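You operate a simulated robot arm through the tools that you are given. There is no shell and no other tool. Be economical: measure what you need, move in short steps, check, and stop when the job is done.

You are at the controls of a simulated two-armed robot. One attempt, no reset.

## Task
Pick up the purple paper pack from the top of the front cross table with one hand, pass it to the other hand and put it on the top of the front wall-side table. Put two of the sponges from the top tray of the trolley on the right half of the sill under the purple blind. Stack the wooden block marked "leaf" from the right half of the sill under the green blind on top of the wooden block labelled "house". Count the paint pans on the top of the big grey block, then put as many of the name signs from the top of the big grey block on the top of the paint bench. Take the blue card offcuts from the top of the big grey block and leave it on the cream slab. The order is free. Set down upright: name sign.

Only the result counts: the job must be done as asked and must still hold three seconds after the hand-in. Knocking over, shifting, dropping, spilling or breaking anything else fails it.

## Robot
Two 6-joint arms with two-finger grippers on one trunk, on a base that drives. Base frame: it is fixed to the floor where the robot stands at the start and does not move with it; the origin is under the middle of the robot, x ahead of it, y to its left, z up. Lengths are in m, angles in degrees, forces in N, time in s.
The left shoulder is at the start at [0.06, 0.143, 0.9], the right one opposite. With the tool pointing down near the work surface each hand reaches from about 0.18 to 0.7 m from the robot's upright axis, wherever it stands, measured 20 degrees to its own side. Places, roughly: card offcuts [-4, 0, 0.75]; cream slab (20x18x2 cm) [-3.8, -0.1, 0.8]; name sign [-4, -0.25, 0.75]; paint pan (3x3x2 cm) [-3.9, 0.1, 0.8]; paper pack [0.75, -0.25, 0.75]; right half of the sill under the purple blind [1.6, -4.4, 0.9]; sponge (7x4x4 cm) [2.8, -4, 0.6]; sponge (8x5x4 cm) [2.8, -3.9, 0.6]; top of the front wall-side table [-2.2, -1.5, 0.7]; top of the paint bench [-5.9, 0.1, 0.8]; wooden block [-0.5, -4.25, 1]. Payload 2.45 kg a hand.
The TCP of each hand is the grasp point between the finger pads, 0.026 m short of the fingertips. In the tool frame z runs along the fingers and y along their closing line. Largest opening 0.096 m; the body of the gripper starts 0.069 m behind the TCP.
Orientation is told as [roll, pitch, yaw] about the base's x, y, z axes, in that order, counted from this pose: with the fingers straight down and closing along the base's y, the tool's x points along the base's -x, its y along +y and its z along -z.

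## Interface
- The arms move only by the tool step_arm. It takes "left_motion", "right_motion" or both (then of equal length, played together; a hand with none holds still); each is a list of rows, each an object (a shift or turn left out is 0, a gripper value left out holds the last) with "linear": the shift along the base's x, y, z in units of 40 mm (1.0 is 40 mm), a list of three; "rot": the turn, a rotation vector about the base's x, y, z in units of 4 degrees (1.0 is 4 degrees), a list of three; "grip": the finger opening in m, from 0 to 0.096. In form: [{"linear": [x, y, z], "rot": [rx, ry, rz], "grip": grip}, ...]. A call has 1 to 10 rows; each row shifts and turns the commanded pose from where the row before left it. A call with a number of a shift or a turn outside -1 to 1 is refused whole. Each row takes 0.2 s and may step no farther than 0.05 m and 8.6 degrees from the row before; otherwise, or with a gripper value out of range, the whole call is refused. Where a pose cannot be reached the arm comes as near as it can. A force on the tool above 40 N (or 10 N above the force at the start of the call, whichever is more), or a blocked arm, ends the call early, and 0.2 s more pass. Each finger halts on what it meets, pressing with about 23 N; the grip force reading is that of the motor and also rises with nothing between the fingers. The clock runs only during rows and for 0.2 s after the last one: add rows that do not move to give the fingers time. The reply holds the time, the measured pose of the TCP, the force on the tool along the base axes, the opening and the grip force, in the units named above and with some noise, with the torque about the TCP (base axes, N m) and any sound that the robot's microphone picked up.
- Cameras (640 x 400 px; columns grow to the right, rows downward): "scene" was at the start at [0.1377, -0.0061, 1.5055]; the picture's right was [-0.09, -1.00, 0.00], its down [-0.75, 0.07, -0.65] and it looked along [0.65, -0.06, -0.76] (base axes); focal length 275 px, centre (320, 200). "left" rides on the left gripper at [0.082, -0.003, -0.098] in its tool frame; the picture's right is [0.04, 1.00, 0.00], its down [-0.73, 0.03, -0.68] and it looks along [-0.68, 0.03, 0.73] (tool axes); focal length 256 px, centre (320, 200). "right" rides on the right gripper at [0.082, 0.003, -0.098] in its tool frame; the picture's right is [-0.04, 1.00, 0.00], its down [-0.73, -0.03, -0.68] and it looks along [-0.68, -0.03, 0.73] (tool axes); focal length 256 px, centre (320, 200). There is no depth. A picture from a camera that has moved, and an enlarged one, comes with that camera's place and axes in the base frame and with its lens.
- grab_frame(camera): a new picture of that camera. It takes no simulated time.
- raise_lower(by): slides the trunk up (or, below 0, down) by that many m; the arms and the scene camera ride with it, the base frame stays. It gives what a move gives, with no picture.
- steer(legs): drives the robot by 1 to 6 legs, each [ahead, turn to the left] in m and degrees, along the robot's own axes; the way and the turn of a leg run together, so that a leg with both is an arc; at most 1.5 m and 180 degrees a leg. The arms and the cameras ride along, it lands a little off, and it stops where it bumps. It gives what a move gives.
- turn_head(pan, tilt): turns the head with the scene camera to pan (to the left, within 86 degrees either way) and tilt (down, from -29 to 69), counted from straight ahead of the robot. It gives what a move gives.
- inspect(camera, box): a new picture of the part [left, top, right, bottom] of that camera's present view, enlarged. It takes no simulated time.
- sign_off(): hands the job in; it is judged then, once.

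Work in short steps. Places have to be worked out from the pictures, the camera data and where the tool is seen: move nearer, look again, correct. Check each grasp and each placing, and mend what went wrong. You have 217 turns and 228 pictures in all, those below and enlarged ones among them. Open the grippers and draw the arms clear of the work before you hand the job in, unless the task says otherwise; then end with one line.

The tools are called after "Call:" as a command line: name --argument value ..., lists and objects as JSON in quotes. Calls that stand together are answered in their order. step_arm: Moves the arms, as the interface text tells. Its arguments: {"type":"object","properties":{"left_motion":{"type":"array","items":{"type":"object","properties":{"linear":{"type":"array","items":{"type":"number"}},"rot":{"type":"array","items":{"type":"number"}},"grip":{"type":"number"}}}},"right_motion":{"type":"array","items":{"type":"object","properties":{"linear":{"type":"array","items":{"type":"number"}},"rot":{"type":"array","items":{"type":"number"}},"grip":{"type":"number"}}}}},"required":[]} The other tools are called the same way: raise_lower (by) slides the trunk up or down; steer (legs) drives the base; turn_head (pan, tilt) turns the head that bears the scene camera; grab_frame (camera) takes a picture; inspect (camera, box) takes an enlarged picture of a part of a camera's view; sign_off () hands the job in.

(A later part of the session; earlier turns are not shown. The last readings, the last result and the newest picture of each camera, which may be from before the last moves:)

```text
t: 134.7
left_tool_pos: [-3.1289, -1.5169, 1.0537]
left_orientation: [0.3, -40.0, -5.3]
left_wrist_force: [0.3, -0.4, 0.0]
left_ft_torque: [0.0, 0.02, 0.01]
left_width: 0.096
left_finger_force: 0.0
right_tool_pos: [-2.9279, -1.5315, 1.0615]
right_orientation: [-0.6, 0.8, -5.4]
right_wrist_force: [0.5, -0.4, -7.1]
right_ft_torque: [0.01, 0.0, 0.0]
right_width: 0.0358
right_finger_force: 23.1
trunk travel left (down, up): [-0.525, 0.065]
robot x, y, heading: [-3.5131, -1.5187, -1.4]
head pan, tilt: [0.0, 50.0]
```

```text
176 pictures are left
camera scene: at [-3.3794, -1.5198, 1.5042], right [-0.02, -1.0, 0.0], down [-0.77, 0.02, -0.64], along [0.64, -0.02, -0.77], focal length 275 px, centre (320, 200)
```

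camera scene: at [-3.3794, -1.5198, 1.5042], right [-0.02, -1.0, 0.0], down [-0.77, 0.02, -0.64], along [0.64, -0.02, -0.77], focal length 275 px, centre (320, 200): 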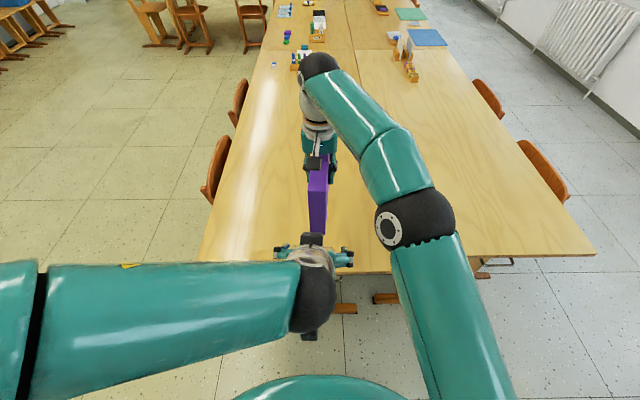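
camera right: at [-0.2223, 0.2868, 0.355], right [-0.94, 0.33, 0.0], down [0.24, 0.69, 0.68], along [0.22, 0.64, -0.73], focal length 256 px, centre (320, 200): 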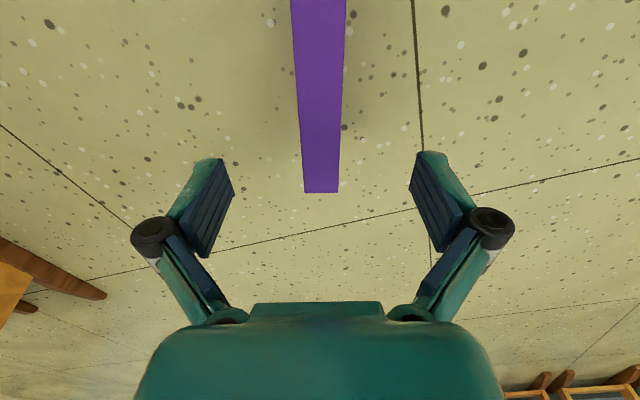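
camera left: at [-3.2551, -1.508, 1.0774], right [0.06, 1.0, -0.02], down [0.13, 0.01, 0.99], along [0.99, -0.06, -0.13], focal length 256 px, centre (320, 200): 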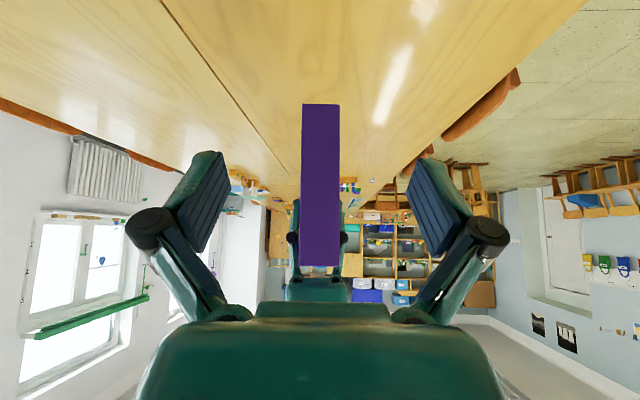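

Aligned. I slide the left fingers over the near edge and close them.

Call:
step_arm --left_motion '[{"linear": [0.83, -0.04, -0.425]}, {"linear": [0.83, -0.04, -0.425]}, {"linear": [0.83, -0.04, -0.425]}, {"linear": [0.83, -0.04, -0.425]}, {}]'

Call:
grab_frame --camera "left"

```text
t: 135.9
left_tool_pos: [-2.9967, -1.5226, 0.9873]
left_orientation: [0.2, -40.1, -5.3]
left_wrist_force: [-16.9, 1.0, 7.9]
left_ft_torque: [-0.09, -1.37, -0.06]
left_width: 0.0958
left_finger_force: 0.1
right_tool_pos: [-2.9282, -1.5321, 1.0609]
right_orientation: [-0.7, 0.4, -5.5]
right_wrist_force: [16.2, -0.4, -15.1]
right_ft_torque: [0.02, -0.33, -0.04]
right_width: 0.0359
right_finger_force: 22.3
trunk travel left (down, up): [-0.525, 0.065]
robot x, y, heading: [-3.5194, -1.5147, -1.2]
head pan, tilt: [0.0, 50.0]
```

```text
175 pictures are left
camera left: at [-3.1227, -1.514, 1.0105], right [0.06, 1.0, -0.02], down [0.13, 0.02, 0.99], along [0.99, -0.06, -0.13], focal length 256 px, centre (320, 200)
```

left: 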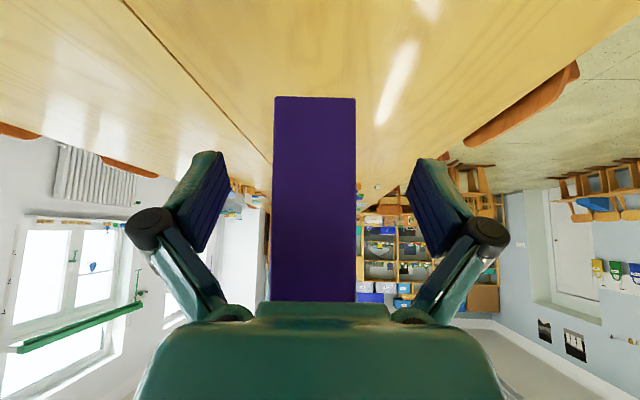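

Contact again, so I back off 12 mm and close.

Call:
step_arm --left_motion '[{"linear": [-0.3, 0, 0]}, {"grip": 0.02}, {"grip": 0.02}, {"grip": 0.02}, {"grip": 0.02}, {"grip": 0.02}, {"grip": 0.02}]'

Call:
step_arm --right_motion '[{"grip": 0.096}, {"grip": 0.096}, {"grip": 0.096}, {"grip": 0.096}, {"grip": 0.096}, {"linear": [0, 0, 0.8]}, {"linear": [0, 0, 0.7]}]'

Call:
grab_frame --camera "scene"

```text
t: 137.5
left_tool_pos: [-3.0075, -1.5232, 0.9864]
left_orientation: [0.1, -39.8, -5.5]
left_wrist_force: [1.8, -8.3, 0.8]
left_ft_torque: [0.21, 0.23, -0.36]
left_width: 0.0359
left_finger_force: 22.3
right_tool_pos: [-2.9294, -1.5302, 1.0606]
right_orientation: [-0.7, 0.7, -5.2]
right_wrist_force: [-2.2, 8.5, -1.8]
right_ft_torque: [0.5, 0.41, -0.3]
right_width: 0.036
right_finger_force: 22.7
trunk travel left (down, up): [-0.525, 0.065]
robot x, y, heading: [-3.5178, -1.5175, -1.3]
head pan, tilt: [0.0, 50.0]
```

```text
t: 139.1
left_tool_pos: [-3.0085, -1.5231, 0.9866]
left_orientation: [0.2, -39.9, -5.3]
left_wrist_force: [-0.7, -0.4, 0.3]
left_ft_torque: [0.07, 0.66, 0.04]
left_width: 0.0358
left_finger_force: 23.7
right_tool_pos: [-2.9392, -1.535, 1.108]
right_orientation: [-0.7, 0.7, -5.4]
right_wrist_force: [0.2, -0.2, 0.6]
right_ft_torque: [0.01, 0.01, 0.01]
right_width: 0.0961
right_finger_force: 0.1
right hand out of reach, approached as far as the arm can: row 6, 7
trunk travel left (down, up): [-0.525, 0.065]
robot x, y, heading: [-3.5172, -1.5141, -1.2]
head pan, tilt: [0.0, 50.0]
```

```text
174 pictures are left
camera scene: at [-3.3789, -1.5187, 1.5042], right [-0.02, -1.0, 0.0], down [-0.77, 0.02, -0.64], along [0.64, -0.02, -0.77], focal length 275 px, centre (320, 200)
```

scene: 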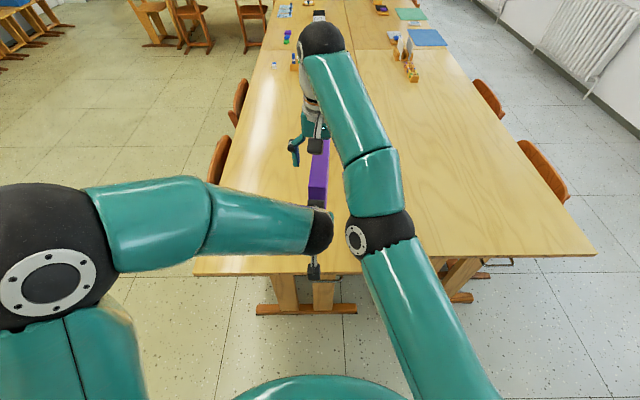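

The right fingers still straddle the top of the pack slightly. I lower the pack with the left hand, which clears them.

Call:
step_arm --left_motion '[{"linear": [0, 0, -0.8]}, {"linear": [0, 0, -1]}, {"linear": [0, 0, -1]}, {"linear": [0, 0, -1]}, {"linear": [0, 0, -0.4]}, {}]'

Call:
step_arm --right_motion '[{"linear": [-0.5, -1, 0]}, {"linear": [-0.5, -1, 0]}, {"linear": [-1, -0.5, 0]}, {"linear": [-1, 0, 0]}, {"linear": [-1, 0, 0]}]'

Call:
grab_frame --camera "scene"

Call:
grab_frame --camera "left"

```text
t: 140.5
left_tool_pos: [-3.0074, -1.5227, 0.8196]
left_orientation: [0.2, -40.0, -5.4]
left_wrist_force: [-0.4, -0.4, -0.4]
left_ft_torque: [0.07, 0.63, 0.02]
left_width: 0.0357
left_finger_force: 23.0
right_tool_pos: [-2.939, -1.5335, 1.1076]
right_orientation: [-0.5, 0.7, -5.4]
right_wrist_force: [-0.8, -0.9, 0.7]
right_ft_torque: [-0.02, 0.0, 0.03]
right_width: 0.096
right_finger_force: 0.1
trunk travel left (down, up): [-0.525, 0.065]
robot x, y, heading: [-3.5161, -1.5138, -1.3]
head pan, tilt: [0.0, 50.0]
```

```text
t: 141.7
left_tool_pos: [-3.0104, -1.5233, 0.8211]
left_orientation: [0.3, -40.1, -5.5]
left_wrist_force: [-0.1, -0.1, 0.0]
left_ft_torque: [0.09, 0.59, -0.01]
left_width: 0.0359
left_finger_force: 23.0
right_tool_pos: [-3.041, -1.6194, 1.107]
right_orientation: [-0.4, 0.3, -5.4]
right_wrist_force: [-0.2, -0.6, -0.2]
right_ft_torque: [-0.03, -0.08, 0.03]
right_width: 0.0961
right_finger_force: 0.2
right hand out of reach, approached as far as the arm can: row 1, 2
trunk travel left (down, up): [-0.525, 0.065]
robot x, y, heading: [-3.5203, -1.5199, -1.5]
head pan, tilt: [0.0, 50.0]
```

```text
173 pictures are left
camera scene: at [-3.3833, -1.5193, 1.5047], right [-0.02, -1.0, 0.0], down [-0.76, 0.02, -0.64], along [0.64, -0.02, -0.76], focal length 275 px, centre (320, 200)
```

scene: 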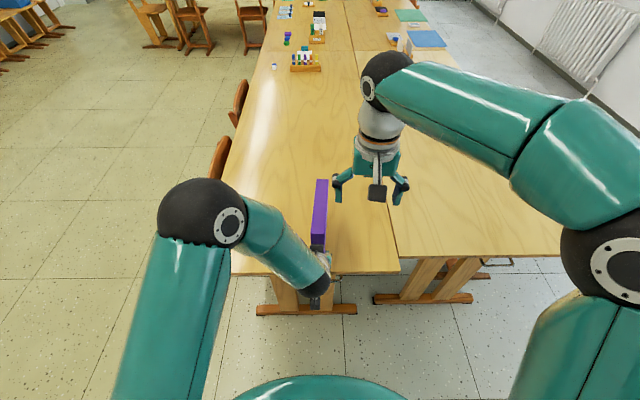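

```text
172 pictures are left
camera left: at [-3.1364, -1.5142, 0.8431], right [0.06, 1.0, -0.02], down [0.13, 0.01, 0.99], along [0.99, -0.06, -0.12], focal length 256 px, centre (320, 200)
```

left: 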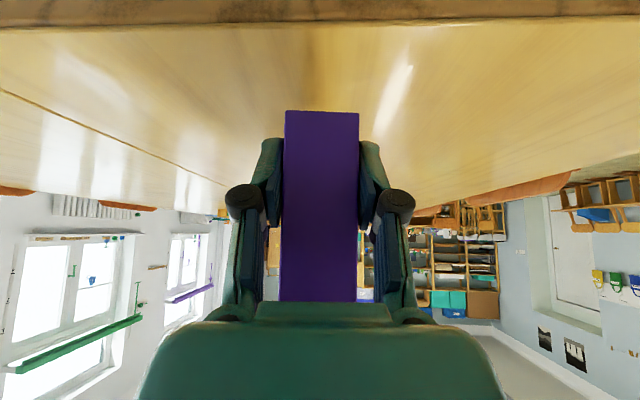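

The right hand is clear. I move the pack 6 cm further onto the table and lower it gently.

Call:
step_arm --left_motion '[{"linear": [0.75, 0, 0]}, {"linear": [0.75, 0, 0]}, {"linear": [0, 0, -0.3]}, {}]'

Call:
step_arm --left_motion '[{"linear": [0, 0, -0.2]}, {"linear": [0, 0, -0.2]}, {}]'

```text
t: 142.7
left_tool_pos: [-2.9484, -1.5231, 0.806]
left_orientation: [0.2, -40.1, -5.5]
left_wrist_force: [0.4, -0.5, -0.2]
left_ft_torque: [0.04, 0.67, 0.0]
left_width: 0.0356
left_finger_force: 22.6
right_tool_pos: [-3.0383, -1.6181, 1.1055]
right_orientation: [-0.5, 0.6, -5.4]
right_wrist_force: [-0.2, 0.7, -0.3]
right_ft_torque: [0.01, -0.01, 0.03]
right_width: 0.0958
right_finger_force: 0.1
trunk travel left (down, up): [-0.525, 0.065]
robot x, y, heading: [-3.5183, -1.5152, -1.4]
head pan, tilt: [0.0, 50.0]
```

```text
t: 143.5
left_tool_pos: [-2.95, -1.522, 0.7904]
left_orientation: [0.2, -39.9, -5.4]
left_wrist_force: [0.6, 0.0, -0.9]
left_ft_torque: [0.07, 0.63, 0.02]
left_width: 0.0357
left_finger_force: 23.0
right_tool_pos: [-3.0393, -1.6184, 1.1068]
right_orientation: [-0.6, 0.7, -5.4]
right_wrist_force: [0.2, 0.0, -0.8]
right_ft_torque: [0.01, 0.01, 0.0]
right_width: 0.0962
right_finger_force: 0.1
trunk travel left (down, up): [-0.525, 0.065]
robot x, y, heading: [-3.5182, -1.5171, -1.3]
head pan, tilt: [0.0, 50.0]
```

Not in contact yet (the torque is still 0.63). I continue in small steps.

Call:
step_arm --left_motion '[{"linear": [0, 0, -0.2]}, {}]'

Call:
step_arm --left_motion '[{"linear": [0, 0, -0.2]}, {}]'

Call:
grab_frame --camera "left"

```text
t: 144.1
left_tool_pos: [-2.9483, -1.5231, 0.7848]
left_orientation: [0.3, -40.3, -5.4]
left_wrist_force: [0.3, -0.9, 1.0]
left_ft_torque: [-0.11, -0.74, -0.04]
left_width: 0.036
left_finger_force: 22.7
right_tool_pos: [-3.0405, -1.6185, 1.1066]
right_orientation: [-0.7, 0.6, -5.4]
right_wrist_force: [0.5, -0.2, -0.3]
right_ft_torque: [0.0, -0.03, 0.01]
right_width: 0.0961
right_finger_force: 0.0
trunk travel left (down, up): [-0.525, 0.065]
robot x, y, heading: [-3.5189, -1.5187, -1.2]
head pan, tilt: [0.0, 50.0]
```

```text
t: 144.7
left_tool_pos: [-2.9483, -1.5226, 0.7766]
left_orientation: [0.3, -40.1, -5.3]
left_wrist_force: [1.7, 0.3, 9.2]
left_ft_torque: [0.05, 0.43, 0.12]
left_width: 0.0357
left_finger_force: 22.9
right_tool_pos: [-3.0406, -1.6173, 1.1077]
right_orientation: [-0.6, 0.6, -5.4]
right_wrist_force: [-0.1, -0.6, 0.4]
right_ft_torque: [0.01, 0.04, -0.05]
right_width: 0.0963
right_finger_force: 0.2
trunk travel left (down, up): [-0.525, 0.065]
robot x, y, heading: [-3.5173, -1.5159, -1.3]
head pan, tilt: [0.0, 50.0]
```

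```text
171 pictures are left
camera left: at [-3.0747, -1.5141, 0.7989], right [0.06, 1.0, -0.02], down [0.12, 0.02, 0.99], along [0.99, -0.06, -0.12], focal length 256 px, centre (320, 200)
```

left: 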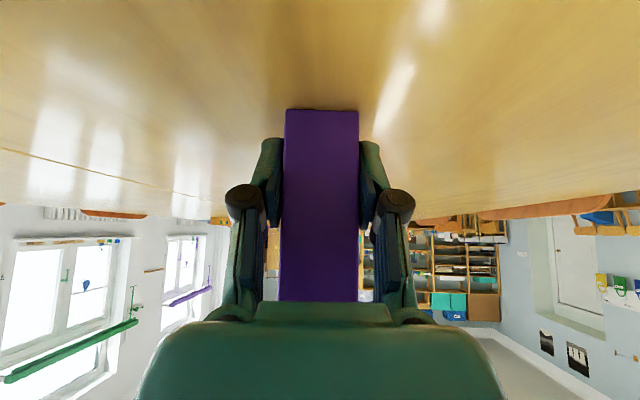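

The pack is seated (9 N up). I ease 2 mm, open, and back the left hand away along its tool axis.

Call:
step_arm --left_motion '[{"linear": [0, 0, 0.05]}, {"grip": 0.06}, {"grip": 0.096}, {"grip": 0.096}, {"grip": 0.096}, {}]'

Call:
step_arm --left_motion '[{"linear": [-0.6, 0, 0.3]}, {"linear": [-0.8, 0, 0.5]}, {"linear": [-0.8, 0, 0.8]}, {"linear": [-0.8, 0, 1]}, {"linear": [0, 0.5, 1]}, {"linear": [0, 1, 1]}, {"linear": [0, 1, 1]}, {"linear": [0, 1, 0.8]}, {"linear": [0, 1, 0]}, {"linear": [0, 1, 0]}]'

Call:
grab_frame --camera "scene"

```text
t: 146.1
left_tool_pos: [-2.9489, -1.5233, 0.7776]
left_orientation: [0.2, -40.0, -5.5]
left_wrist_force: [0.2, 0.2, 0.1]
left_ft_torque: [0.01, -0.02, -0.01]
left_width: 0.0959
left_finger_force: 0.1
right_tool_pos: [-3.0392, -1.618, 1.106]
right_orientation: [-0.6, 0.5, -5.4]
right_wrist_force: [0.4, -0.2, -0.2]
right_ft_torque: [0.0, -0.03, 0.0]
right_width: 0.0956
right_finger_force: 0.0
trunk travel left (down, up): [-0.525, 0.065]
robot x, y, heading: [-3.5193, -1.5149, -1.4]
head pan, tilt: [0.0, 50.0]
```

```text
refused: row 4 steps farther than a row can; nothing moved
```

```text
170 pictures are left
camera scene: at [-3.3804, -1.5187, 1.5043], right [-0.02, -1.0, 0.0], down [-0.77, 0.02, -0.64], along [0.64, -0.02, -0.77], focal length 275 px, centre (320, 200)
```

scene: 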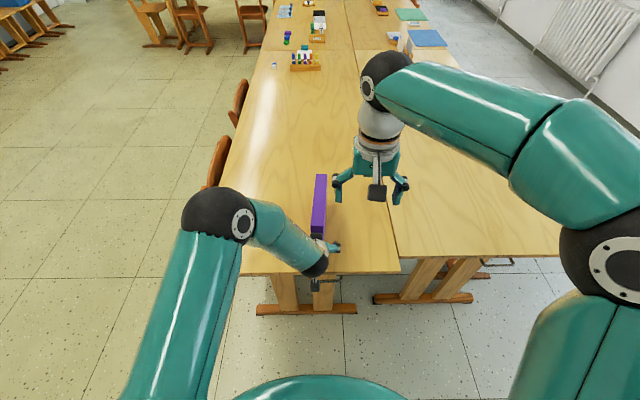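

Released. I withdraw with row steps kept within the limit and bring the left tool back to pointing straight down.

Call:
step_arm --left_motion '[{"linear": [-0.8, 0, 0.1]}, {"linear": [-0.8, 0, 0.3]}, {"linear": [-0.8, 0, 0.6]}, {"linear": [-0.4, 0.2, 1]}, {"linear": [0, 0.3, 1]}, {"linear": [0, 0.5, 1], "rot": [0, 1, 0]}, {"linear": [0, 0.6, 1], "rot": [0, 1, 0]}, {"linear": [0, 0.6, 0.8], "rot": [0, 1, 0]}, {"linear": [0, 0.6, 0], "rot": [0, 1, 0]}, {"linear": [0, 0.6, 0], "rot": [0, 1, 0]}]' --right_motion '[{}, {}, {}, {}, {"linear": [-0.5, -0.3, 0]}, {"linear": [-0.5, -0.3, 0]}, {"linear": [-0.5, -0.3, 0]}, {"linear": [-0.5, -0.3, 0]}, {"linear": [-0.5, -0.3, 0]}, {"linear": [-0.5, 0, 0]}]'

Call:
step_arm --left_motion '[{"rot": [0, 1, 0]}, {"rot": [0, 1, 0]}, {"rot": [0, 1, 0]}, {"rot": [0, 1, 0]}, {"rot": [0, 1, 0]}]'

Call:
grab_frame --camera "scene"

```text
t: 148.3
left_tool_pos: [-3.0598, -1.3853, 1.0099]
left_orientation: [-1.9, -20.1, -4.3]
left_wrist_force: [0.0, 0.3, -0.5]
left_ft_torque: [0.0, -0.05, -0.02]
left_width: 0.0962
left_finger_force: 0.1
right_tool_pos: [-3.1601, -1.6776, 1.1056]
right_orientation: [-0.6, 0.6, -5.4]
right_wrist_force: [0.4, -0.3, 0.5]
right_ft_torque: [-0.03, 0.0, -0.01]
right_width: 0.0958
right_finger_force: 0.1
trunk travel left (down, up): [-0.525, 0.065]
robot x, y, heading: [-3.5165, -1.5179, -1.5]
head pan, tilt: [0.0, 50.0]
```

```text
t: 149.5
left_tool_pos: [-3.0603, -1.3866, 1.0091]
left_orientation: [-3.2, -0.1, -4.1]
left_wrist_force: [-0.4, -0.6, -0.1]
left_ft_torque: [0.01, -0.01, 0.01]
left_width: 0.0957
left_finger_force: 0.0
right_tool_pos: [-3.1584, -1.6777, 1.1058]
right_orientation: [-0.7, 0.5, -5.5]
right_wrist_force: [-0.2, -0.6, 0.0]
right_ft_torque: [0.0, 0.03, 0.03]
right_width: 0.0961
right_finger_force: 0.0
trunk travel left (down, up): [-0.525, 0.065]
robot x, y, heading: [-3.5181, -1.516, -1.4]
head pan, tilt: [0.0, 50.0]
```

```text
169 pictures are left
camera scene: at [-3.3802, -1.5187, 1.5043], right [-0.02, -1.0, 0.0], down [-0.77, 0.02, -0.64], along [0.64, -0.02, -0.77], focal length 275 px, centre (320, 200)
```

scene: 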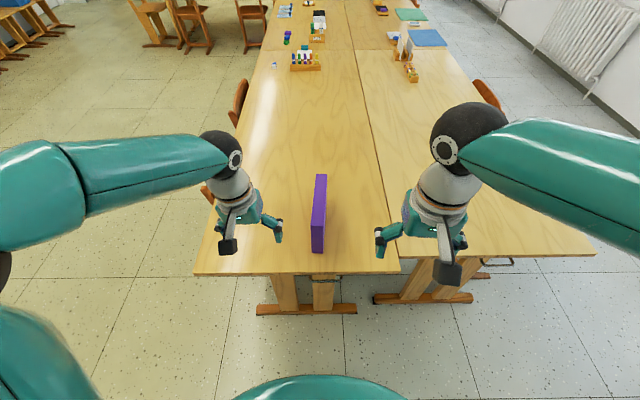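

The pack stands on the front wall-side table. Next is the big grey block nearby, so I back up, level the left tool and turn toward it.

Call:
step_arm --left_motion '[{"linear": [-0.8, 0.3, 0.3], "rot": [0.4, 0, 0]}, {"linear": [-0.8, 0.3, 0.3], "rot": [0.4, 0, 0]}, {"linear": [-0.8, 0.3, 0.3]}]' --right_motion '[{"linear": [0, 0, 0], "rot": [0.08, -0.07, 0]}, {"linear": [0, 0, 0], "rot": [0.08, -0.07, 0]}, {}]'

Call:
steer --legs '[[-0.3, 0]]'

Call:
steer --legs '[[0, 45]]'

Call:
steer --legs '[[0, 18]]'

Call:
steer --legs '[[0, 18]]'

Call:
grab_frame --camera "scene"

```text
t: 150.3
left_tool_pos: [-3.1582, -1.3505, 1.0457]
left_orientation: [0.0, 0.0, -4.1]
left_wrist_force: [0.2, 1.1, 0.3]
left_ft_torque: [-0.04, -0.04, 0.0]
left_width: 0.096
left_finger_force: 0.0
right_tool_pos: [-3.1609, -1.6772, 1.1069]
right_orientation: [0.2, 0.0, -5.4]
right_wrist_force: [-0.7, -0.2, 0.1]
right_ft_torque: [0.0, -0.05, -0.02]
right_width: 0.0962
right_finger_force: 0.1
trunk travel left (down, up): [-0.525, 0.065]
robot x, y, heading: [-3.5174, -1.5158, -1.3]
head pan, tilt: [0.0, 50.0]
```

```text
t: 152.4
left_tool_pos: [-3.4583, -1.3435, 1.0463]
left_orientation: [0.0, 0.1, -4.1]
left_wrist_force: [0.1, -0.1, -0.3]
left_ft_torque: [0.04, -0.01, 0.0]
left_width: 0.0962
left_finger_force: 0.0
right_tool_pos: [-3.4616, -1.6696, 1.1069]
right_orientation: [0.0, 0.1, -5.3]
right_wrist_force: [-0.9, -0.1, 0.0]
right_ft_torque: [0.0, -0.04, -0.02]
right_width: 0.0958
right_finger_force: 0.2
trunk travel left (down, up): [-0.525, 0.065]
robot x, y, heading: [-3.8183, -1.5113, -1.2]
head pan, tilt: [0.0, 50.0]
```

```text
t: 155.1
left_tool_pos: [-3.6778, -1.1384, 1.0462]
left_orientation: [0.0, 0.2, 40.4]
left_wrist_force: [0.8, -0.5, 0.1]
left_ft_torque: [-0.02, -0.02, 0.01]
left_width: 0.0959
left_finger_force: 0.1
right_tool_pos: [-3.449, -1.3726, 1.1066]
right_orientation: [0.1, 0.1, 39.1]
right_wrist_force: [0.8, 0.2, -0.5]
right_ft_torque: [0.0, 0.05, -0.03]
right_width: 0.0961
right_finger_force: 0.1
trunk travel left (down, up): [-0.525, 0.065]
robot x, y, heading: [-3.7985, -1.5289, 43.0]
head pan, tilt: [0.0, 50.0]
```

```text
t: 156.6
left_tool_pos: [-3.8029, -1.1181, 1.0458]
left_orientation: [-0.1, 0.1, 58.4]
left_wrist_force: [-0.1, 0.1, 0.7]
left_ft_torque: [0.0, -0.02, 0.04]
left_width: 0.0962
left_finger_force: 0.0
right_tool_pos: [-3.5143, -1.2708, 1.1073]
right_orientation: [0.1, 0.1, 56.9]
right_wrist_force: [-1.1, -0.1, -0.3]
right_ft_torque: [0.0, 0.0, -0.04]
right_width: 0.096
right_finger_force: 0.0
trunk travel left (down, up): [-0.525, 0.065]
robot x, y, heading: [-3.7879, -1.5273, 61.1]
head pan, tilt: [0.0, 50.0]
```

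```text
t: 158.1
left_tool_pos: [-3.9294, -1.1373, 1.0461]
left_orientation: [0.0, 0.1, 76.1]
left_wrist_force: [-0.6, -0.6, -0.1]
left_ft_torque: [0.01, -0.01, 0.01]
left_width: 0.0963
left_finger_force: 0.0
right_tool_pos: [-3.6068, -1.1957, 1.1072]
right_orientation: [0.0, 0.1, 75.1]
right_wrist_force: [-0.1, 0.5, 0.2]
right_ft_torque: [0.04, 0.01, 0.02]
right_width: 0.0962
right_finger_force: 0.1
trunk travel left (down, up): [-0.525, 0.065]
robot x, y, heading: [-3.7829, -1.5318, 79.1]
head pan, tilt: [0.0, 50.0]
```

```text
168 pictures are left
camera scene: at [-3.7569, -1.3938, 1.5044], right [0.98, -0.19, 0.0], down [-0.15, -0.75, -0.64], along [0.12, 0.63, -0.77], focal length 275 px, centre (320, 200)
```

scene: 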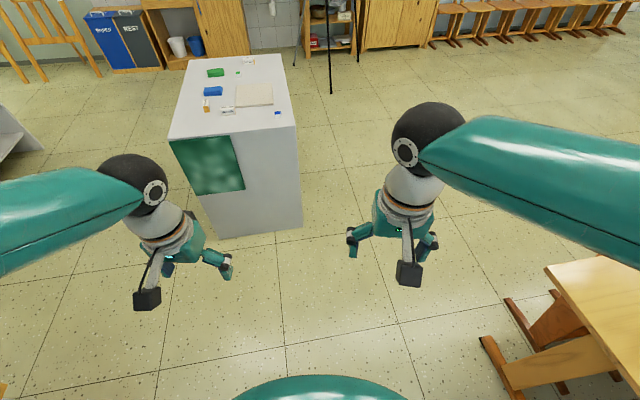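

Without the pack the turns run freely. The block spans x -4.28…-3.68, y -0.36…0.42, with its top at z ≈ 0.77. I approach its front side.

Call:
steer --legs '[[0, 28], [0.6, 0], [0, -17]]'

Call:
turn_head --pan 0 --tilt 45

Call:
grab_frame --camera "scene"

Call:
inspect --camera "scene" --box '[200, 60, 440, 210]'

```text
t: 164.2
left_tool_pos: [-4.1872, -0.6017, 1.0485]
left_orientation: [0.2, 0.2, 88.0]
left_wrist_force: [0.2, 0.2, 0.6]
left_ft_torque: [0.0, 0.0, 0.03]
left_width: 0.0963
left_finger_force: 0.1
right_tool_pos: [-3.8598, -0.5921, 1.1093]
right_orientation: [0.1, 0.2, 86.7]
right_wrist_force: [-0.5, -0.8, 0.3]
right_ft_torque: [0.01, 0.0, 0.06]
right_width: 0.0962
right_finger_force: 0.1
trunk travel left (down, up): [-0.525, 0.065]
robot x, y, heading: [-3.9765, -0.9546, 91.0]
head pan, tilt: [0.0, 50.0]
```

```text
t: 164.8
left_tool_pos: [-4.1881, -0.6016, 1.0487]
left_orientation: [0.0, 0.1, 88.1]
left_wrist_force: [0.1, -0.2, -0.1]
left_ft_torque: [0.03, 0.01, -0.04]
left_width: 0.0957
left_finger_force: 0.0
right_tool_pos: [-3.8614, -0.592, 1.1089]
right_orientation: [0.1, 0.1, 86.9]
right_wrist_force: [-0.5, 1.4, 0.7]
right_ft_torque: [0.01, 0.01, 0.0]
right_width: 0.0958
right_finger_force: 0.1
trunk travel left (down, up): [-0.525, 0.065]
robot x, y, heading: [-3.9796, -0.9554, 91.0]
head pan, tilt: [0.0, 45.0]
```

```text
167 pictures are left
camera scene: at [-3.9792, -0.8122, 1.5113], right [1.0, 0.02, 0.0], down [0.01, -0.71, -0.71], along [-0.01, 0.71, -0.71], focal length 275 px, centre (320, 200)
```

scene: 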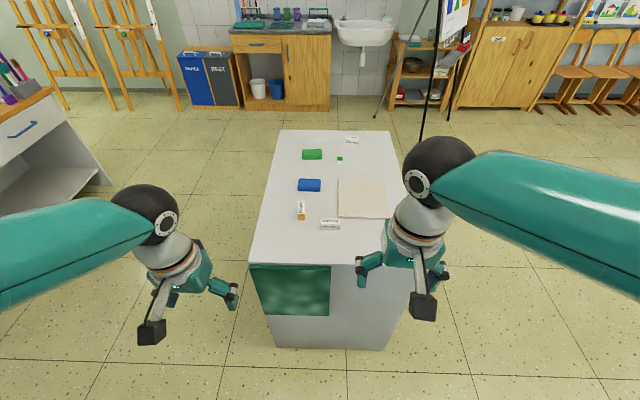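

```text
2.67 times, centred on (320, 135) of scene
camera zoom: at [-3.9792, -0.8122, 1.5113], right [1.0, 0.02, 0.0], down [0.01, -0.71, -0.71], along [-0.01, 0.71, -0.71], focal length 734 px, centre (320, 373)
```

zoom: 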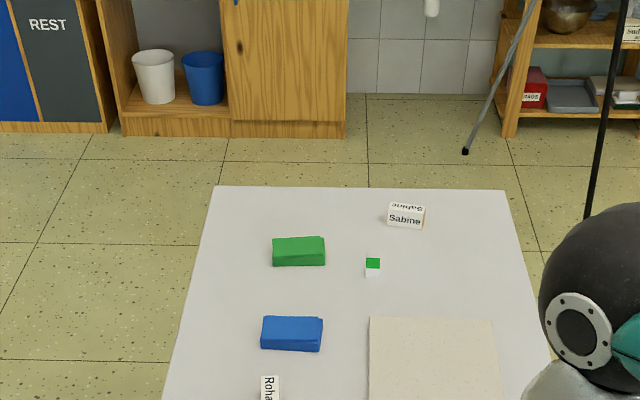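

I move the right hand aside to see the whole block top and count the pans.

Call:
step_arm --right_motion '[{"linear": [1, 0, 0]}, {"linear": [1, 0, 0]}, {"linear": [1, 0, 0]}, {"linear": [1, 0, 0]}]'

Call:
inspect --camera "scene" --box '[240, 120, 420, 270]'

```text
t: 165.8
left_tool_pos: [-4.1877, -0.6023, 1.0477]
left_orientation: [0.1, 0.1, 88.0]
left_wrist_force: [0.0, -0.4, -0.4]
left_ft_torque: [0.01, 0.0, -0.03]
left_width: 0.0958
left_finger_force: 0.1
right_tool_pos: [-3.7016, -0.5923, 1.1082]
right_orientation: [0.1, 0.2, 86.8]
right_wrist_force: [-0.7, 0.1, -0.2]
right_ft_torque: [-0.01, -0.02, 0.0]
right_width: 0.0959
right_finger_force: 0.1
trunk travel left (down, up): [-0.525, 0.065]
robot x, y, heading: [-3.9773, -0.9562, 90.9]
head pan, tilt: [0.0, 45.0]
```

```text
2.67 times, centred on (330, 195) of scene
camera zoom: at [-3.9792, -0.8123, 1.5113], right [1.0, 0.02, 0.0], down [0.01, -0.71, -0.71], along [-0.01, 0.71, -0.71], focal length 734 px, centre (293, 213)
```

zoom: 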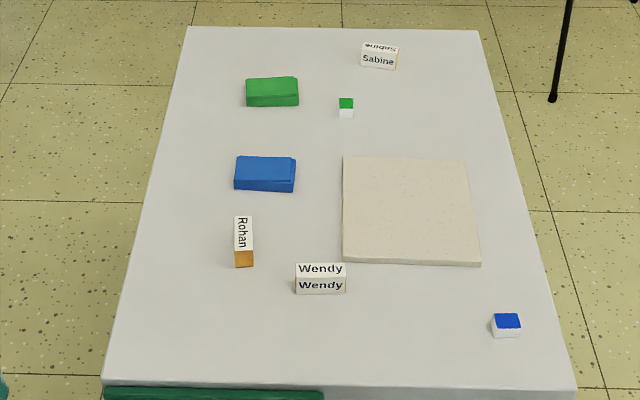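

There are two paint pans (green and blue), so two name signs go to the paint bench. The blue offcuts are at about (-4.02, -0.01), the slab at about (-3.82, -0.08), Rohan at (-4.045, -0.15) and Wendy at (-3.945, -0.22). I move in close to the block.

Call:
steer --legs '[[0, -10], [0.265, 0], [0, 9]]'

Call:
turn_head --pan 0 --tilt 60

Call:
grab_frame --camera "scene"

Call:
grab_frame --camera "left"

```text
t: 169.2
left_tool_pos: [-4.1415, -0.3378, 1.0486]
left_orientation: [0.0, 0.1, 87.2]
left_wrist_force: [0.8, 0.1, 0.4]
left_ft_torque: [-0.01, -0.01, 0.02]
left_width: 0.0959
left_finger_force: 0.0
right_tool_pos: [-3.6552, -0.3337, 1.1086]
right_orientation: [0.0, 0.1, 86.0]
right_wrist_force: [0.0, 0.2, 0.9]
right_ft_torque: [-0.02, 0.01, -0.02]
right_width: 0.0961
right_finger_force: 0.1
trunk travel left (down, up): [-0.525, 0.065]
robot x, y, heading: [-3.9252, -0.693, 89.9]
head pan, tilt: [0.0, 45.0]
```

```text
t: 169.9
left_tool_pos: [-4.141, -0.3357, 1.0478]
left_orientation: [0.0, 0.1, 87.2]
left_wrist_force: [-0.1, 0.0, -0.2]
left_ft_torque: [0.02, 0.04, 0.02]
left_width: 0.096
left_finger_force: 0.0
right_tool_pos: [-3.6548, -0.332, 1.1096]
right_orientation: [0.1, 0.0, 86.1]
right_wrist_force: [-0.9, 0.5, -0.6]
right_ft_torque: [0.01, 0.03, -0.02]
right_width: 0.096
right_finger_force: 0.2
trunk travel left (down, up): [-0.525, 0.065]
robot x, y, heading: [-3.9288, -0.689, 89.9]
head pan, tilt: [0.0, 60.0]
```

```text
164 pictures are left
camera scene: at [-3.9281, -0.5646, 1.4919], right [1.0, 0.0, 0.0], down [0.0, -0.87, -0.5], along [0.0, 0.5, -0.87], focal length 275 px, centre (320, 200)
```

scene: 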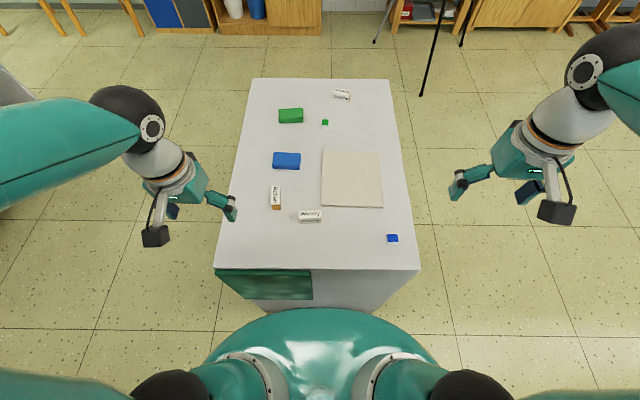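

```text
163 pictures are left
camera left: at [-4.1419, -0.4175, 1.1469], right [-1.0, 0.01, 0.0], down [0.01, 0.74, 0.68], along [0.01, 0.68, -0.74], focal length 256 px, centre (320, 200)
```

left: 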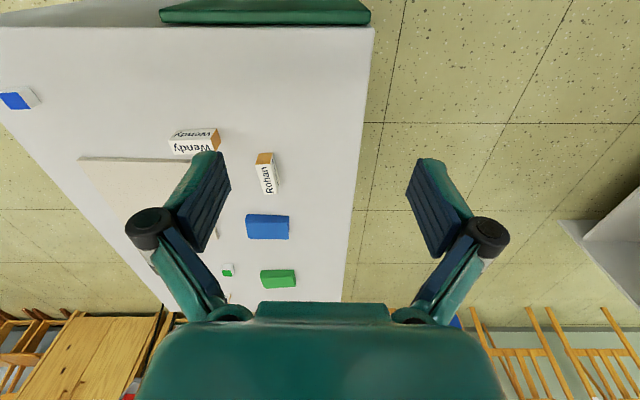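

I zoom on the signs and the offcuts.

Call:
inspect --camera "left" --box '[140, 110, 320, 300]'

Call:
inspect --camera "scene" --box '[240, 130, 420, 250]'

```text
2.11 times, centred on (230, 205) of left
camera zoom: at [-4.1419, -0.4175, 1.1469], right [-1.0, 0.01, 0.0], down [0.01, 0.74, 0.68], along [0.01, 0.68, -0.74], focal length 539 px, centre (510, 190)
```

zoom: 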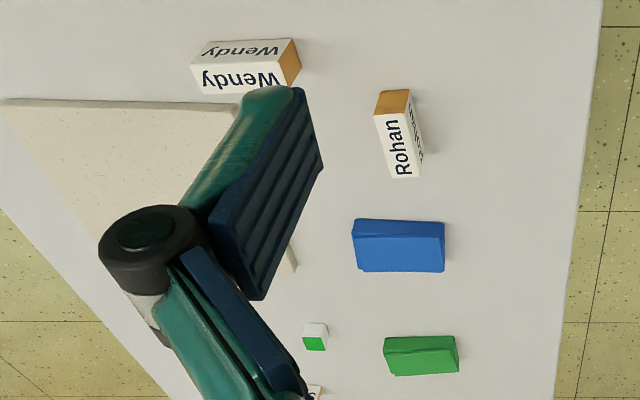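

```text
3.33 times, centred on (330, 190) of scene
camera zoom: at [-3.9281, -0.5646, 1.4919], right [1.0, 0.0, 0.0], down [0.0, -0.87, -0.5], along [0.0, 0.5, -0.87], focal length 918 px, centre (287, 233)
```

zoom: 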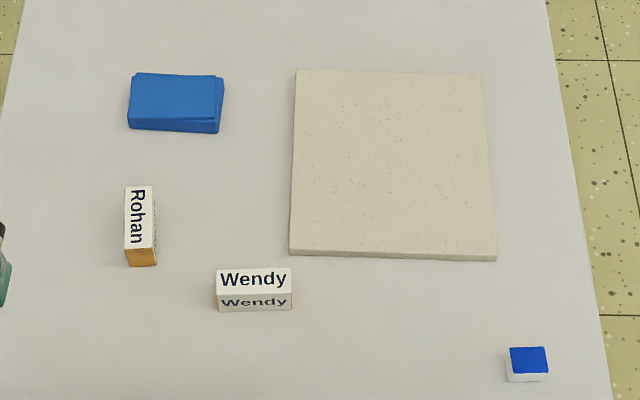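

The signs are upright blocks about 6.5×2.4×3.8 cm, and the block top is at z ≈ 0.793. The blue offcuts (about 9×5.4×2 cm) are centred near (-4.032, -0.025). I bring the left hand above them, turned 90° to grip along y.

Call:
step_arm --left_motion '[{"linear": [0.27, 0.78, -0.2], "rot": [0, 0, 1]}, {"linear": [0.27, 0.78, -0.2], "rot": [0, 0, 1]}, {"linear": [0.27, 0.78, -0.2], "rot": [0, 0, 1]}, {"linear": [0.27, 0.78, -0.2], "rot": [0, 0, 1]}, {"linear": [0.27, 0.78, -0.2], "rot": [0, 0, 1]}, {"linear": [0.27, 0.78, -0.2], "rot": [0, 0, 1]}, {"linear": [0.27, 0.78, -0.2], "rot": [0, 0, 1]}, {"linear": [0.27, 0.78, -0.2], "rot": [0, 0, 1]}, {"linear": [0.27, 0.78, -0.2], "rot": [0, 0, 1]}, {"linear": [0.27, 0.78, -0.2], "rot": [0, 0, 1]}]'

Call:
step_arm --left_motion '[{"rot": [0, 0, 1]}, {"rot": [0, 0, 1]}, {"rot": [0, 0, 1]}, {"rot": [0, 0, 1]}, {"rot": [0, 0, 1]}, {"rot": [0, 0, 1]}, {"rot": [0, 0, 1]}, {"rot": [0, 0, 1]}, {"rot": [0, 0, 1]}, {"rot": [0, 0, 1]}]'

Call:
step_arm --left_motion '[{"rot": [0, 0, 1]}, {"rot": [0, 0, 1]}, {}]'

Call:
grab_frame --camera "left"

Call:
grab_frame --camera "scene"

```text
t: 172.2
left_tool_pos: [-4.0331, -0.0344, 0.9655]
left_orientation: [0.2, 0.3, 127.2]
left_wrist_force: [-0.3, 0.2, 1.2]
left_ft_torque: [0.0, 0.01, 0.02]
left_width: 0.0962
left_finger_force: 0.0
left hand out of reach, approached as far as the arm can: row 10
right_tool_pos: [-3.6546, -0.3327, 1.1092]
right_orientation: [0.1, 0.2, 85.9]
right_wrist_force: [0.1, -0.2, -0.1]
right_ft_torque: [0.04, 0.02, 0.03]
right_width: 0.096
right_finger_force: 0.1
trunk travel left (down, up): [-0.525, 0.065]
robot x, y, heading: [-3.928, -0.6976, 89.9]
head pan, tilt: [0.0, 60.0]
```

```text
t: 174.3
left_tool_pos: [-4.0338, -0.033, 0.9663]
left_orientation: [0.0, 0.2, 167.2]
left_wrist_force: [0.5, 0.0, -0.6]
left_ft_torque: [-0.01, -0.01, 0.01]
left_width: 0.096
left_finger_force: 0.1
right_tool_pos: [-3.6549, -0.3333, 1.1089]
right_orientation: [0.1, -0.1, 86.0]
right_wrist_force: [-0.3, 0.3, -0.2]
right_ft_torque: [0.02, 0.01, -0.03]
right_width: 0.0959
right_finger_force: 0.0
trunk travel left (down, up): [-0.525, 0.065]
robot x, y, heading: [-3.928, -0.6952, 89.9]
head pan, tilt: [0.0, 60.0]
```

```text
t: 175.2
left_tool_pos: [-4.0338, -0.0324, 0.9659]
left_orientation: [0.0, 0.1, 175.3]
left_wrist_force: [0.6, 0.1, 0.5]
left_ft_torque: [0.0, 0.0, 0.05]
left_width: 0.0962
left_finger_force: 0.2
right_tool_pos: [-3.654, -0.3335, 1.1092]
right_orientation: [0.0, 0.2, 86.0]
right_wrist_force: [-0.1, 0.0, 0.2]
right_ft_torque: [0.02, 0.01, 0.02]
right_width: 0.096
right_finger_force: 0.0
trunk travel left (down, up): [-0.525, 0.065]
robot x, y, heading: [-3.9251, -0.6906, 90.0]
head pan, tilt: [0.0, 60.0]
```

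```text
160 pictures are left
camera left: at [-3.9526, -0.0355, 1.0645], right [-0.04, -1.0, 0.0], down [-0.73, 0.03, 0.68], along [-0.68, 0.03, -0.73], focal length 256 px, centre (320, 200)
```

left: 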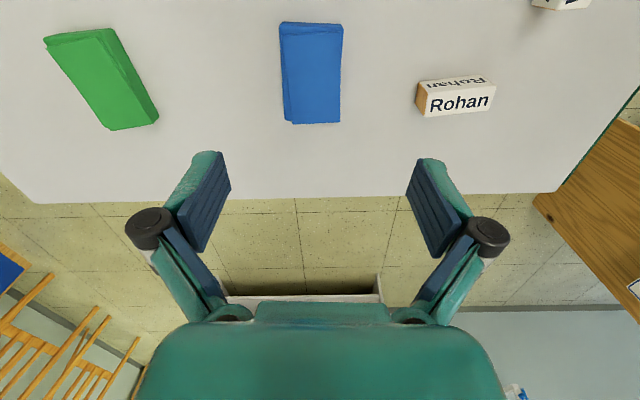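

```text
159 pictures are left
camera scene: at [-3.9284, -0.5642, 1.4918], right [1.0, 0.0, 0.0], down [0.0, -0.87, -0.5], along [0.0, 0.5, -0.87], focal length 275 px, centre (320, 200)
```

scene: 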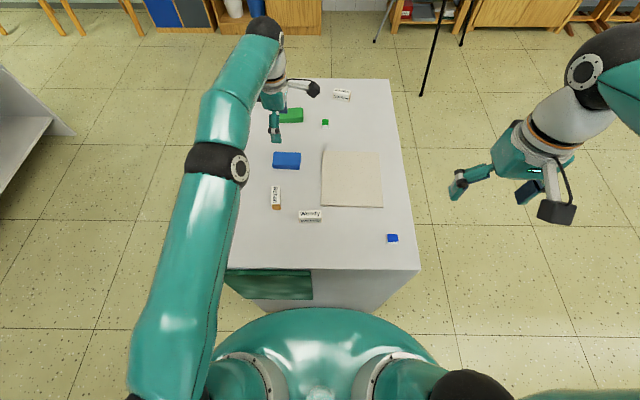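

The offcuts are centred under the hand. I descend in steps to a TCP z of about 0.823.

Call:
step_arm --left_motion '[{"linear": [0, 0.15, -0.9]}, {"linear": [0, 0, -0.9]}, {"linear": [0, 0, -0.9]}, {"linear": [0, 0, -0.5]}, {}]'

Call:
grab_frame --camera "left"

```text
t: 176.3
left_tool_pos: [-4.0335, -0.0266, 0.8377]
left_orientation: [0.0, 0.1, 175.2]
left_wrist_force: [-0.4, -0.7, -0.1]
left_ft_torque: [0.0, 0.02, 0.01]
left_width: 0.096
left_finger_force: 0.1
right_tool_pos: [-3.6554, -0.3326, 1.1082]
right_orientation: [0.1, 0.0, 85.9]
right_wrist_force: [-0.4, 0.2, 0.9]
right_ft_torque: [0.05, 0.02, 0.0]
right_width: 0.0962
right_finger_force: 0.0
trunk travel left (down, up): [-0.525, 0.065]
robot x, y, heading: [-3.9284, -0.6955, 90.0]
head pan, tilt: [0.0, 60.0]
```

```text
158 pictures are left
camera left: at [-3.9529, -0.0301, 0.9359], right [-0.04, -1.0, 0.0], down [-0.73, 0.03, 0.68], along [-0.68, 0.03, -0.73], focal length 256 px, centre (320, 200)
```

left: 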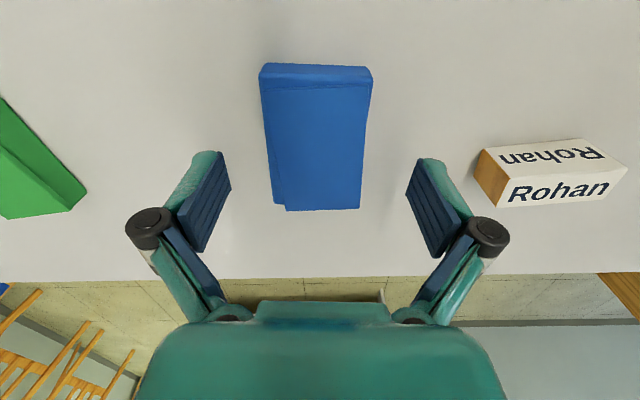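

Triangulating gives a block top of z ≈ 0.79 and an offcuts top of 0.81. I lower 17 mm and close.

Call:
step_arm --left_motion '[{"linear": [0, 0.03, -0.42]}, {"grip": 0.04}, {"grip": 0.04}, {"grip": 0.04}, {"grip": 0.04}, {"grip": 0.04}]'

Call:
grab_frame --camera "left"

```text
t: 177.8
left_tool_pos: [-4.0333, -0.0249, 0.8217]
left_orientation: [-0.1, 0.1, 175.2]
left_wrist_force: [-0.4, -0.3, 0.7]
left_ft_torque: [0.06, -0.01, 0.01]
left_width: 0.0538
left_finger_force: 22.8
right_tool_pos: [-3.6545, -0.334, 1.1093]
right_orientation: [0.1, 0.1, 86.0]
right_wrist_force: [0.5, -0.5, -0.8]
right_ft_torque: [0.02, 0.0, 0.01]
right_width: 0.0961
right_finger_force: 0.0
trunk travel left (down, up): [-0.525, 0.065]
robot x, y, heading: [-3.9295, -0.6887, 90.2]
head pan, tilt: [0.0, 60.0]
```

```text
157 pictures are left
camera left: at [-3.9528, -0.0284, 0.9198], right [-0.04, -1.0, 0.0], down [-0.73, 0.03, 0.68], along [-0.68, 0.03, -0.73], focal length 256 px, centre (320, 200)
```

left: 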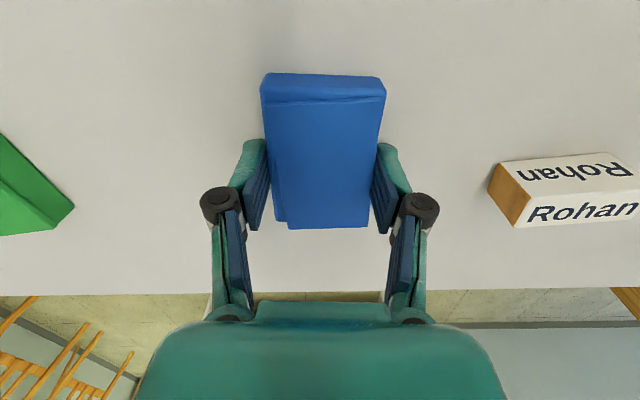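

Gripped at 5.4 cm. I lift and carry it over the slab centre (-3.836, -0.096).

Call:
step_arm --left_motion '[{"linear": [0, 0, 0.6]}, {"linear": [0, 0, 0.9]}, {"linear": [0.985, -0.355, 0]}, {"linear": [0.985, -0.355, 0]}, {"linear": [0.985, -0.355, 0]}, {"linear": [0.985, -0.355, 0]}, {"linear": [0.985, -0.355, 0]}, {}]'

Call:
grab_frame --camera "scene"

Call:
grab_frame --camera "left"

```text
t: 179.6
left_tool_pos: [-3.8358, -0.0968, 0.8803]
left_orientation: [0.1, 0.1, 175.3]
left_wrist_force: [-1.4, 0.4, -0.5]
left_ft_torque: [-0.01, -0.02, -0.04]
left_width: 0.054
left_finger_force: 23.6
right_tool_pos: [-3.6553, -0.3332, 1.1092]
right_orientation: [0.0, 0.1, 86.1]
right_wrist_force: [0.0, -0.2, 0.8]
right_ft_torque: [-0.03, 0.03, 0.0]
right_width: 0.0962
right_finger_force: 0.0
trunk travel left (down, up): [-0.525, 0.065]
robot x, y, heading: [-3.9291, -0.6916, 89.8]
head pan, tilt: [0.0, 60.0]
```

```text
156 pictures are left
camera scene: at [-3.9288, -0.564, 1.4918], right [1.0, 0.0, 0.0], down [0.0, -0.87, -0.5], along [0.0, 0.5, -0.87], focal length 275 px, centre (320, 200)
```

scene: 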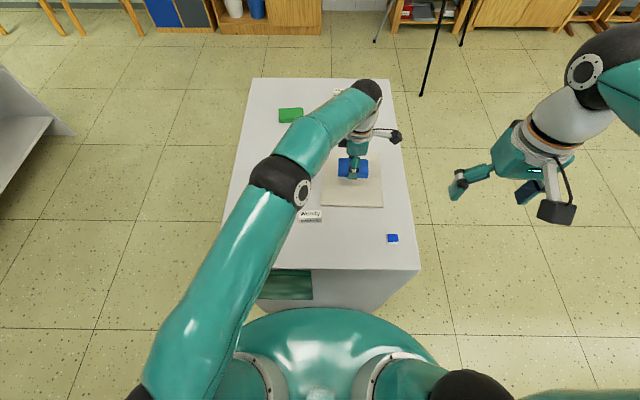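

```text
155 pictures are left
camera left: at [-3.7551, -0.0997, 0.9793], right [-0.04, -1.0, 0.0], down [-0.73, 0.03, 0.68], along [-0.68, 0.03, -0.73], focal length 256 px, centre (320, 200)
```

left: 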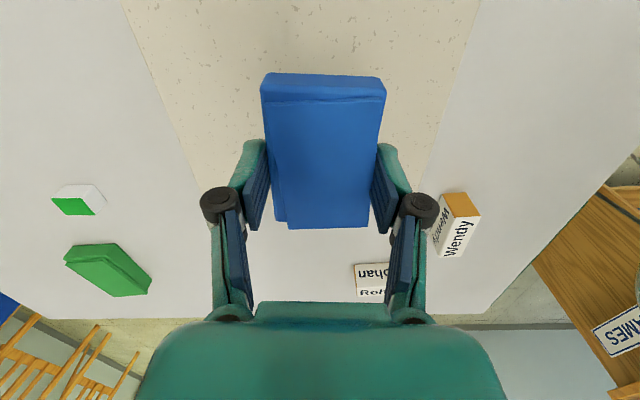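

Well centred over the slab. I lower until it touches.

Call:
step_arm --left_motion '[{"linear": [0, 0, -0.6]}, {"linear": [0, 0, -0.25]}, {}]'

Call:
step_arm --left_motion '[{"linear": [0, 0, -0.1]}, {}]'

```text
t: 180.3
left_tool_pos: [-3.8357, -0.0976, 0.8461]
left_orientation: [0.1, 0.1, 175.3]
left_wrist_force: [0.0, 0.3, -1.1]
left_ft_torque: [0.0, -0.02, -0.01]
left_width: 0.0541
left_finger_force: 23.0
right_tool_pos: [-3.6558, -0.3326, 1.109]
right_orientation: [0.1, 0.1, 86.0]
right_wrist_force: [0.7, 0.6, -0.5]
right_ft_torque: [-0.05, -0.01, -0.03]
right_width: 0.0961
right_finger_force: 0.0
trunk travel left (down, up): [-0.525, 0.065]
robot x, y, heading: [-3.9265, -0.6971, 89.9]
head pan, tilt: [0.0, 60.0]
```

```text
t: 180.9
left_tool_pos: [-3.8357, -0.0966, 0.8426]
left_orientation: [0.0, 0.1, 175.2]
left_wrist_force: [0.6, -0.1, -0.3]
left_ft_torque: [0.03, 0.01, 0.03]
left_width: 0.054
left_finger_force: 22.6
right_tool_pos: [-3.6549, -0.3331, 1.1082]
right_orientation: [0.1, 0.0, 85.9]
right_wrist_force: [0.3, 0.1, 0.6]
right_ft_torque: [0.02, -0.01, 0.01]
right_width: 0.0961
right_finger_force: 0.0
trunk travel left (down, up): [-0.525, 0.065]
robot x, y, heading: [-3.9276, -0.6934, 89.9]
head pan, tilt: [0.0, 60.0]
```

Call:
step_arm --left_motion '[{"linear": [0, 0, -0.08]}, {}]'

Call:
step_arm --left_motion '[{"linear": [0, 0, -0.08]}, {}]'

Call:
grab_frame --camera "left"

```text
t: 181.6
left_tool_pos: [-3.8355, -0.097, 0.8401]
left_orientation: [0.0, 0.1, 175.2]
left_wrist_force: [0.3, 0.1, -0.4]
left_ft_torque: [0.0, -0.01, 0.02]
left_width: 0.054
left_finger_force: 23.0
right_tool_pos: [-3.6546, -0.3324, 1.1086]
right_orientation: [0.1, 0.0, 86.0]
right_wrist_force: [-0.1, -0.5, -0.5]
right_ft_torque: [-0.01, 0.0, 0.0]
right_width: 0.096
right_finger_force: 0.0
trunk travel left (down, up): [-0.525, 0.065]
robot x, y, heading: [-3.9257, -0.6937, 89.9]
head pan, tilt: [0.0, 60.0]
```

```text
t: 182.2
left_tool_pos: [-3.8357, -0.0972, 0.8372]
left_orientation: [0.1, 0.2, 175.1]
left_wrist_force: [-0.9, -0.2, -0.5]
left_ft_torque: [0.0, 0.0, -0.03]
left_width: 0.0541
left_finger_force: 23.1
right_tool_pos: [-3.6549, -0.3336, 1.1095]
right_orientation: [0.2, 0.1, 85.9]
right_wrist_force: [0.6, -0.2, 1.0]
right_ft_torque: [0.0, -0.02, -0.07]
right_width: 0.096
right_finger_force: 0.1
trunk travel left (down, up): [-0.525, 0.065]
robot x, y, heading: [-3.9293, -0.6916, 90.0]
head pan, tilt: [0.0, 60.0]
```

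```text
154 pictures are left
camera left: at [-3.7552, -0.0996, 0.9354], right [-0.04, -1.0, 0.0], down [-0.73, 0.03, 0.68], along [-0.68, 0.03, -0.73], focal length 256 px, centre (320, 200)
```

left: 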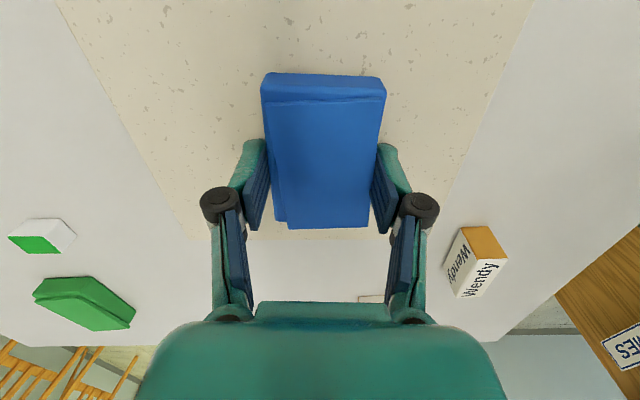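

No contact yet; I continue down gently.

Call:
step_arm --left_motion '[{"linear": [0, 0, -0.08]}, {}, {"linear": [0, 0, -0.08]}, {}]'

Call:
step_arm --left_motion '[{"linear": [0, 0, -0.08]}, {}]'

```text
t: 183.2
left_tool_pos: [-3.8369, -0.096, 0.8328]
left_orientation: [-0.3, 0.1, 175.3]
left_wrist_force: [-0.1, 1.5, 13.3]
left_ft_torque: [-0.13, 0.17, -0.01]
left_width: 0.054
left_finger_force: 22.6
right_tool_pos: [-3.6551, -0.3321, 1.1096]
right_orientation: [0.0, 0.1, 86.1]
right_wrist_force: [0.2, 0.1, 1.0]
right_ft_torque: [0.03, 0.02, 0.0]
right_width: 0.096
right_finger_force: 0.1
trunk travel left (down, up): [-0.525, 0.065]
robot x, y, heading: [-3.9243, -0.6925, 90.0]
head pan, tilt: [0.0, 60.0]
```

```text
t: 183.8
left_tool_pos: [-3.8364, -0.0957, 0.8298]
left_orientation: [-0.2, 0.2, 175.3]
left_wrist_force: [1.0, 3.9, 19.0]
left_ft_torque: [0.13, -0.01, 0.0]
left_width: 0.0542
left_finger_force: 23.2
right_tool_pos: [-3.6549, -0.3335, 1.1086]
right_orientation: [0.1, 0.1, 86.1]
right_wrist_force: [0.7, 0.4, -0.1]
right_ft_torque: [-0.03, 0.01, -0.01]
right_width: 0.096
right_finger_force: 0.0
trunk travel left (down, up): [-0.525, 0.065]
robot x, y, heading: [-3.926, -0.6931, 90.0]
head pan, tilt: [0.0, 60.0]
```

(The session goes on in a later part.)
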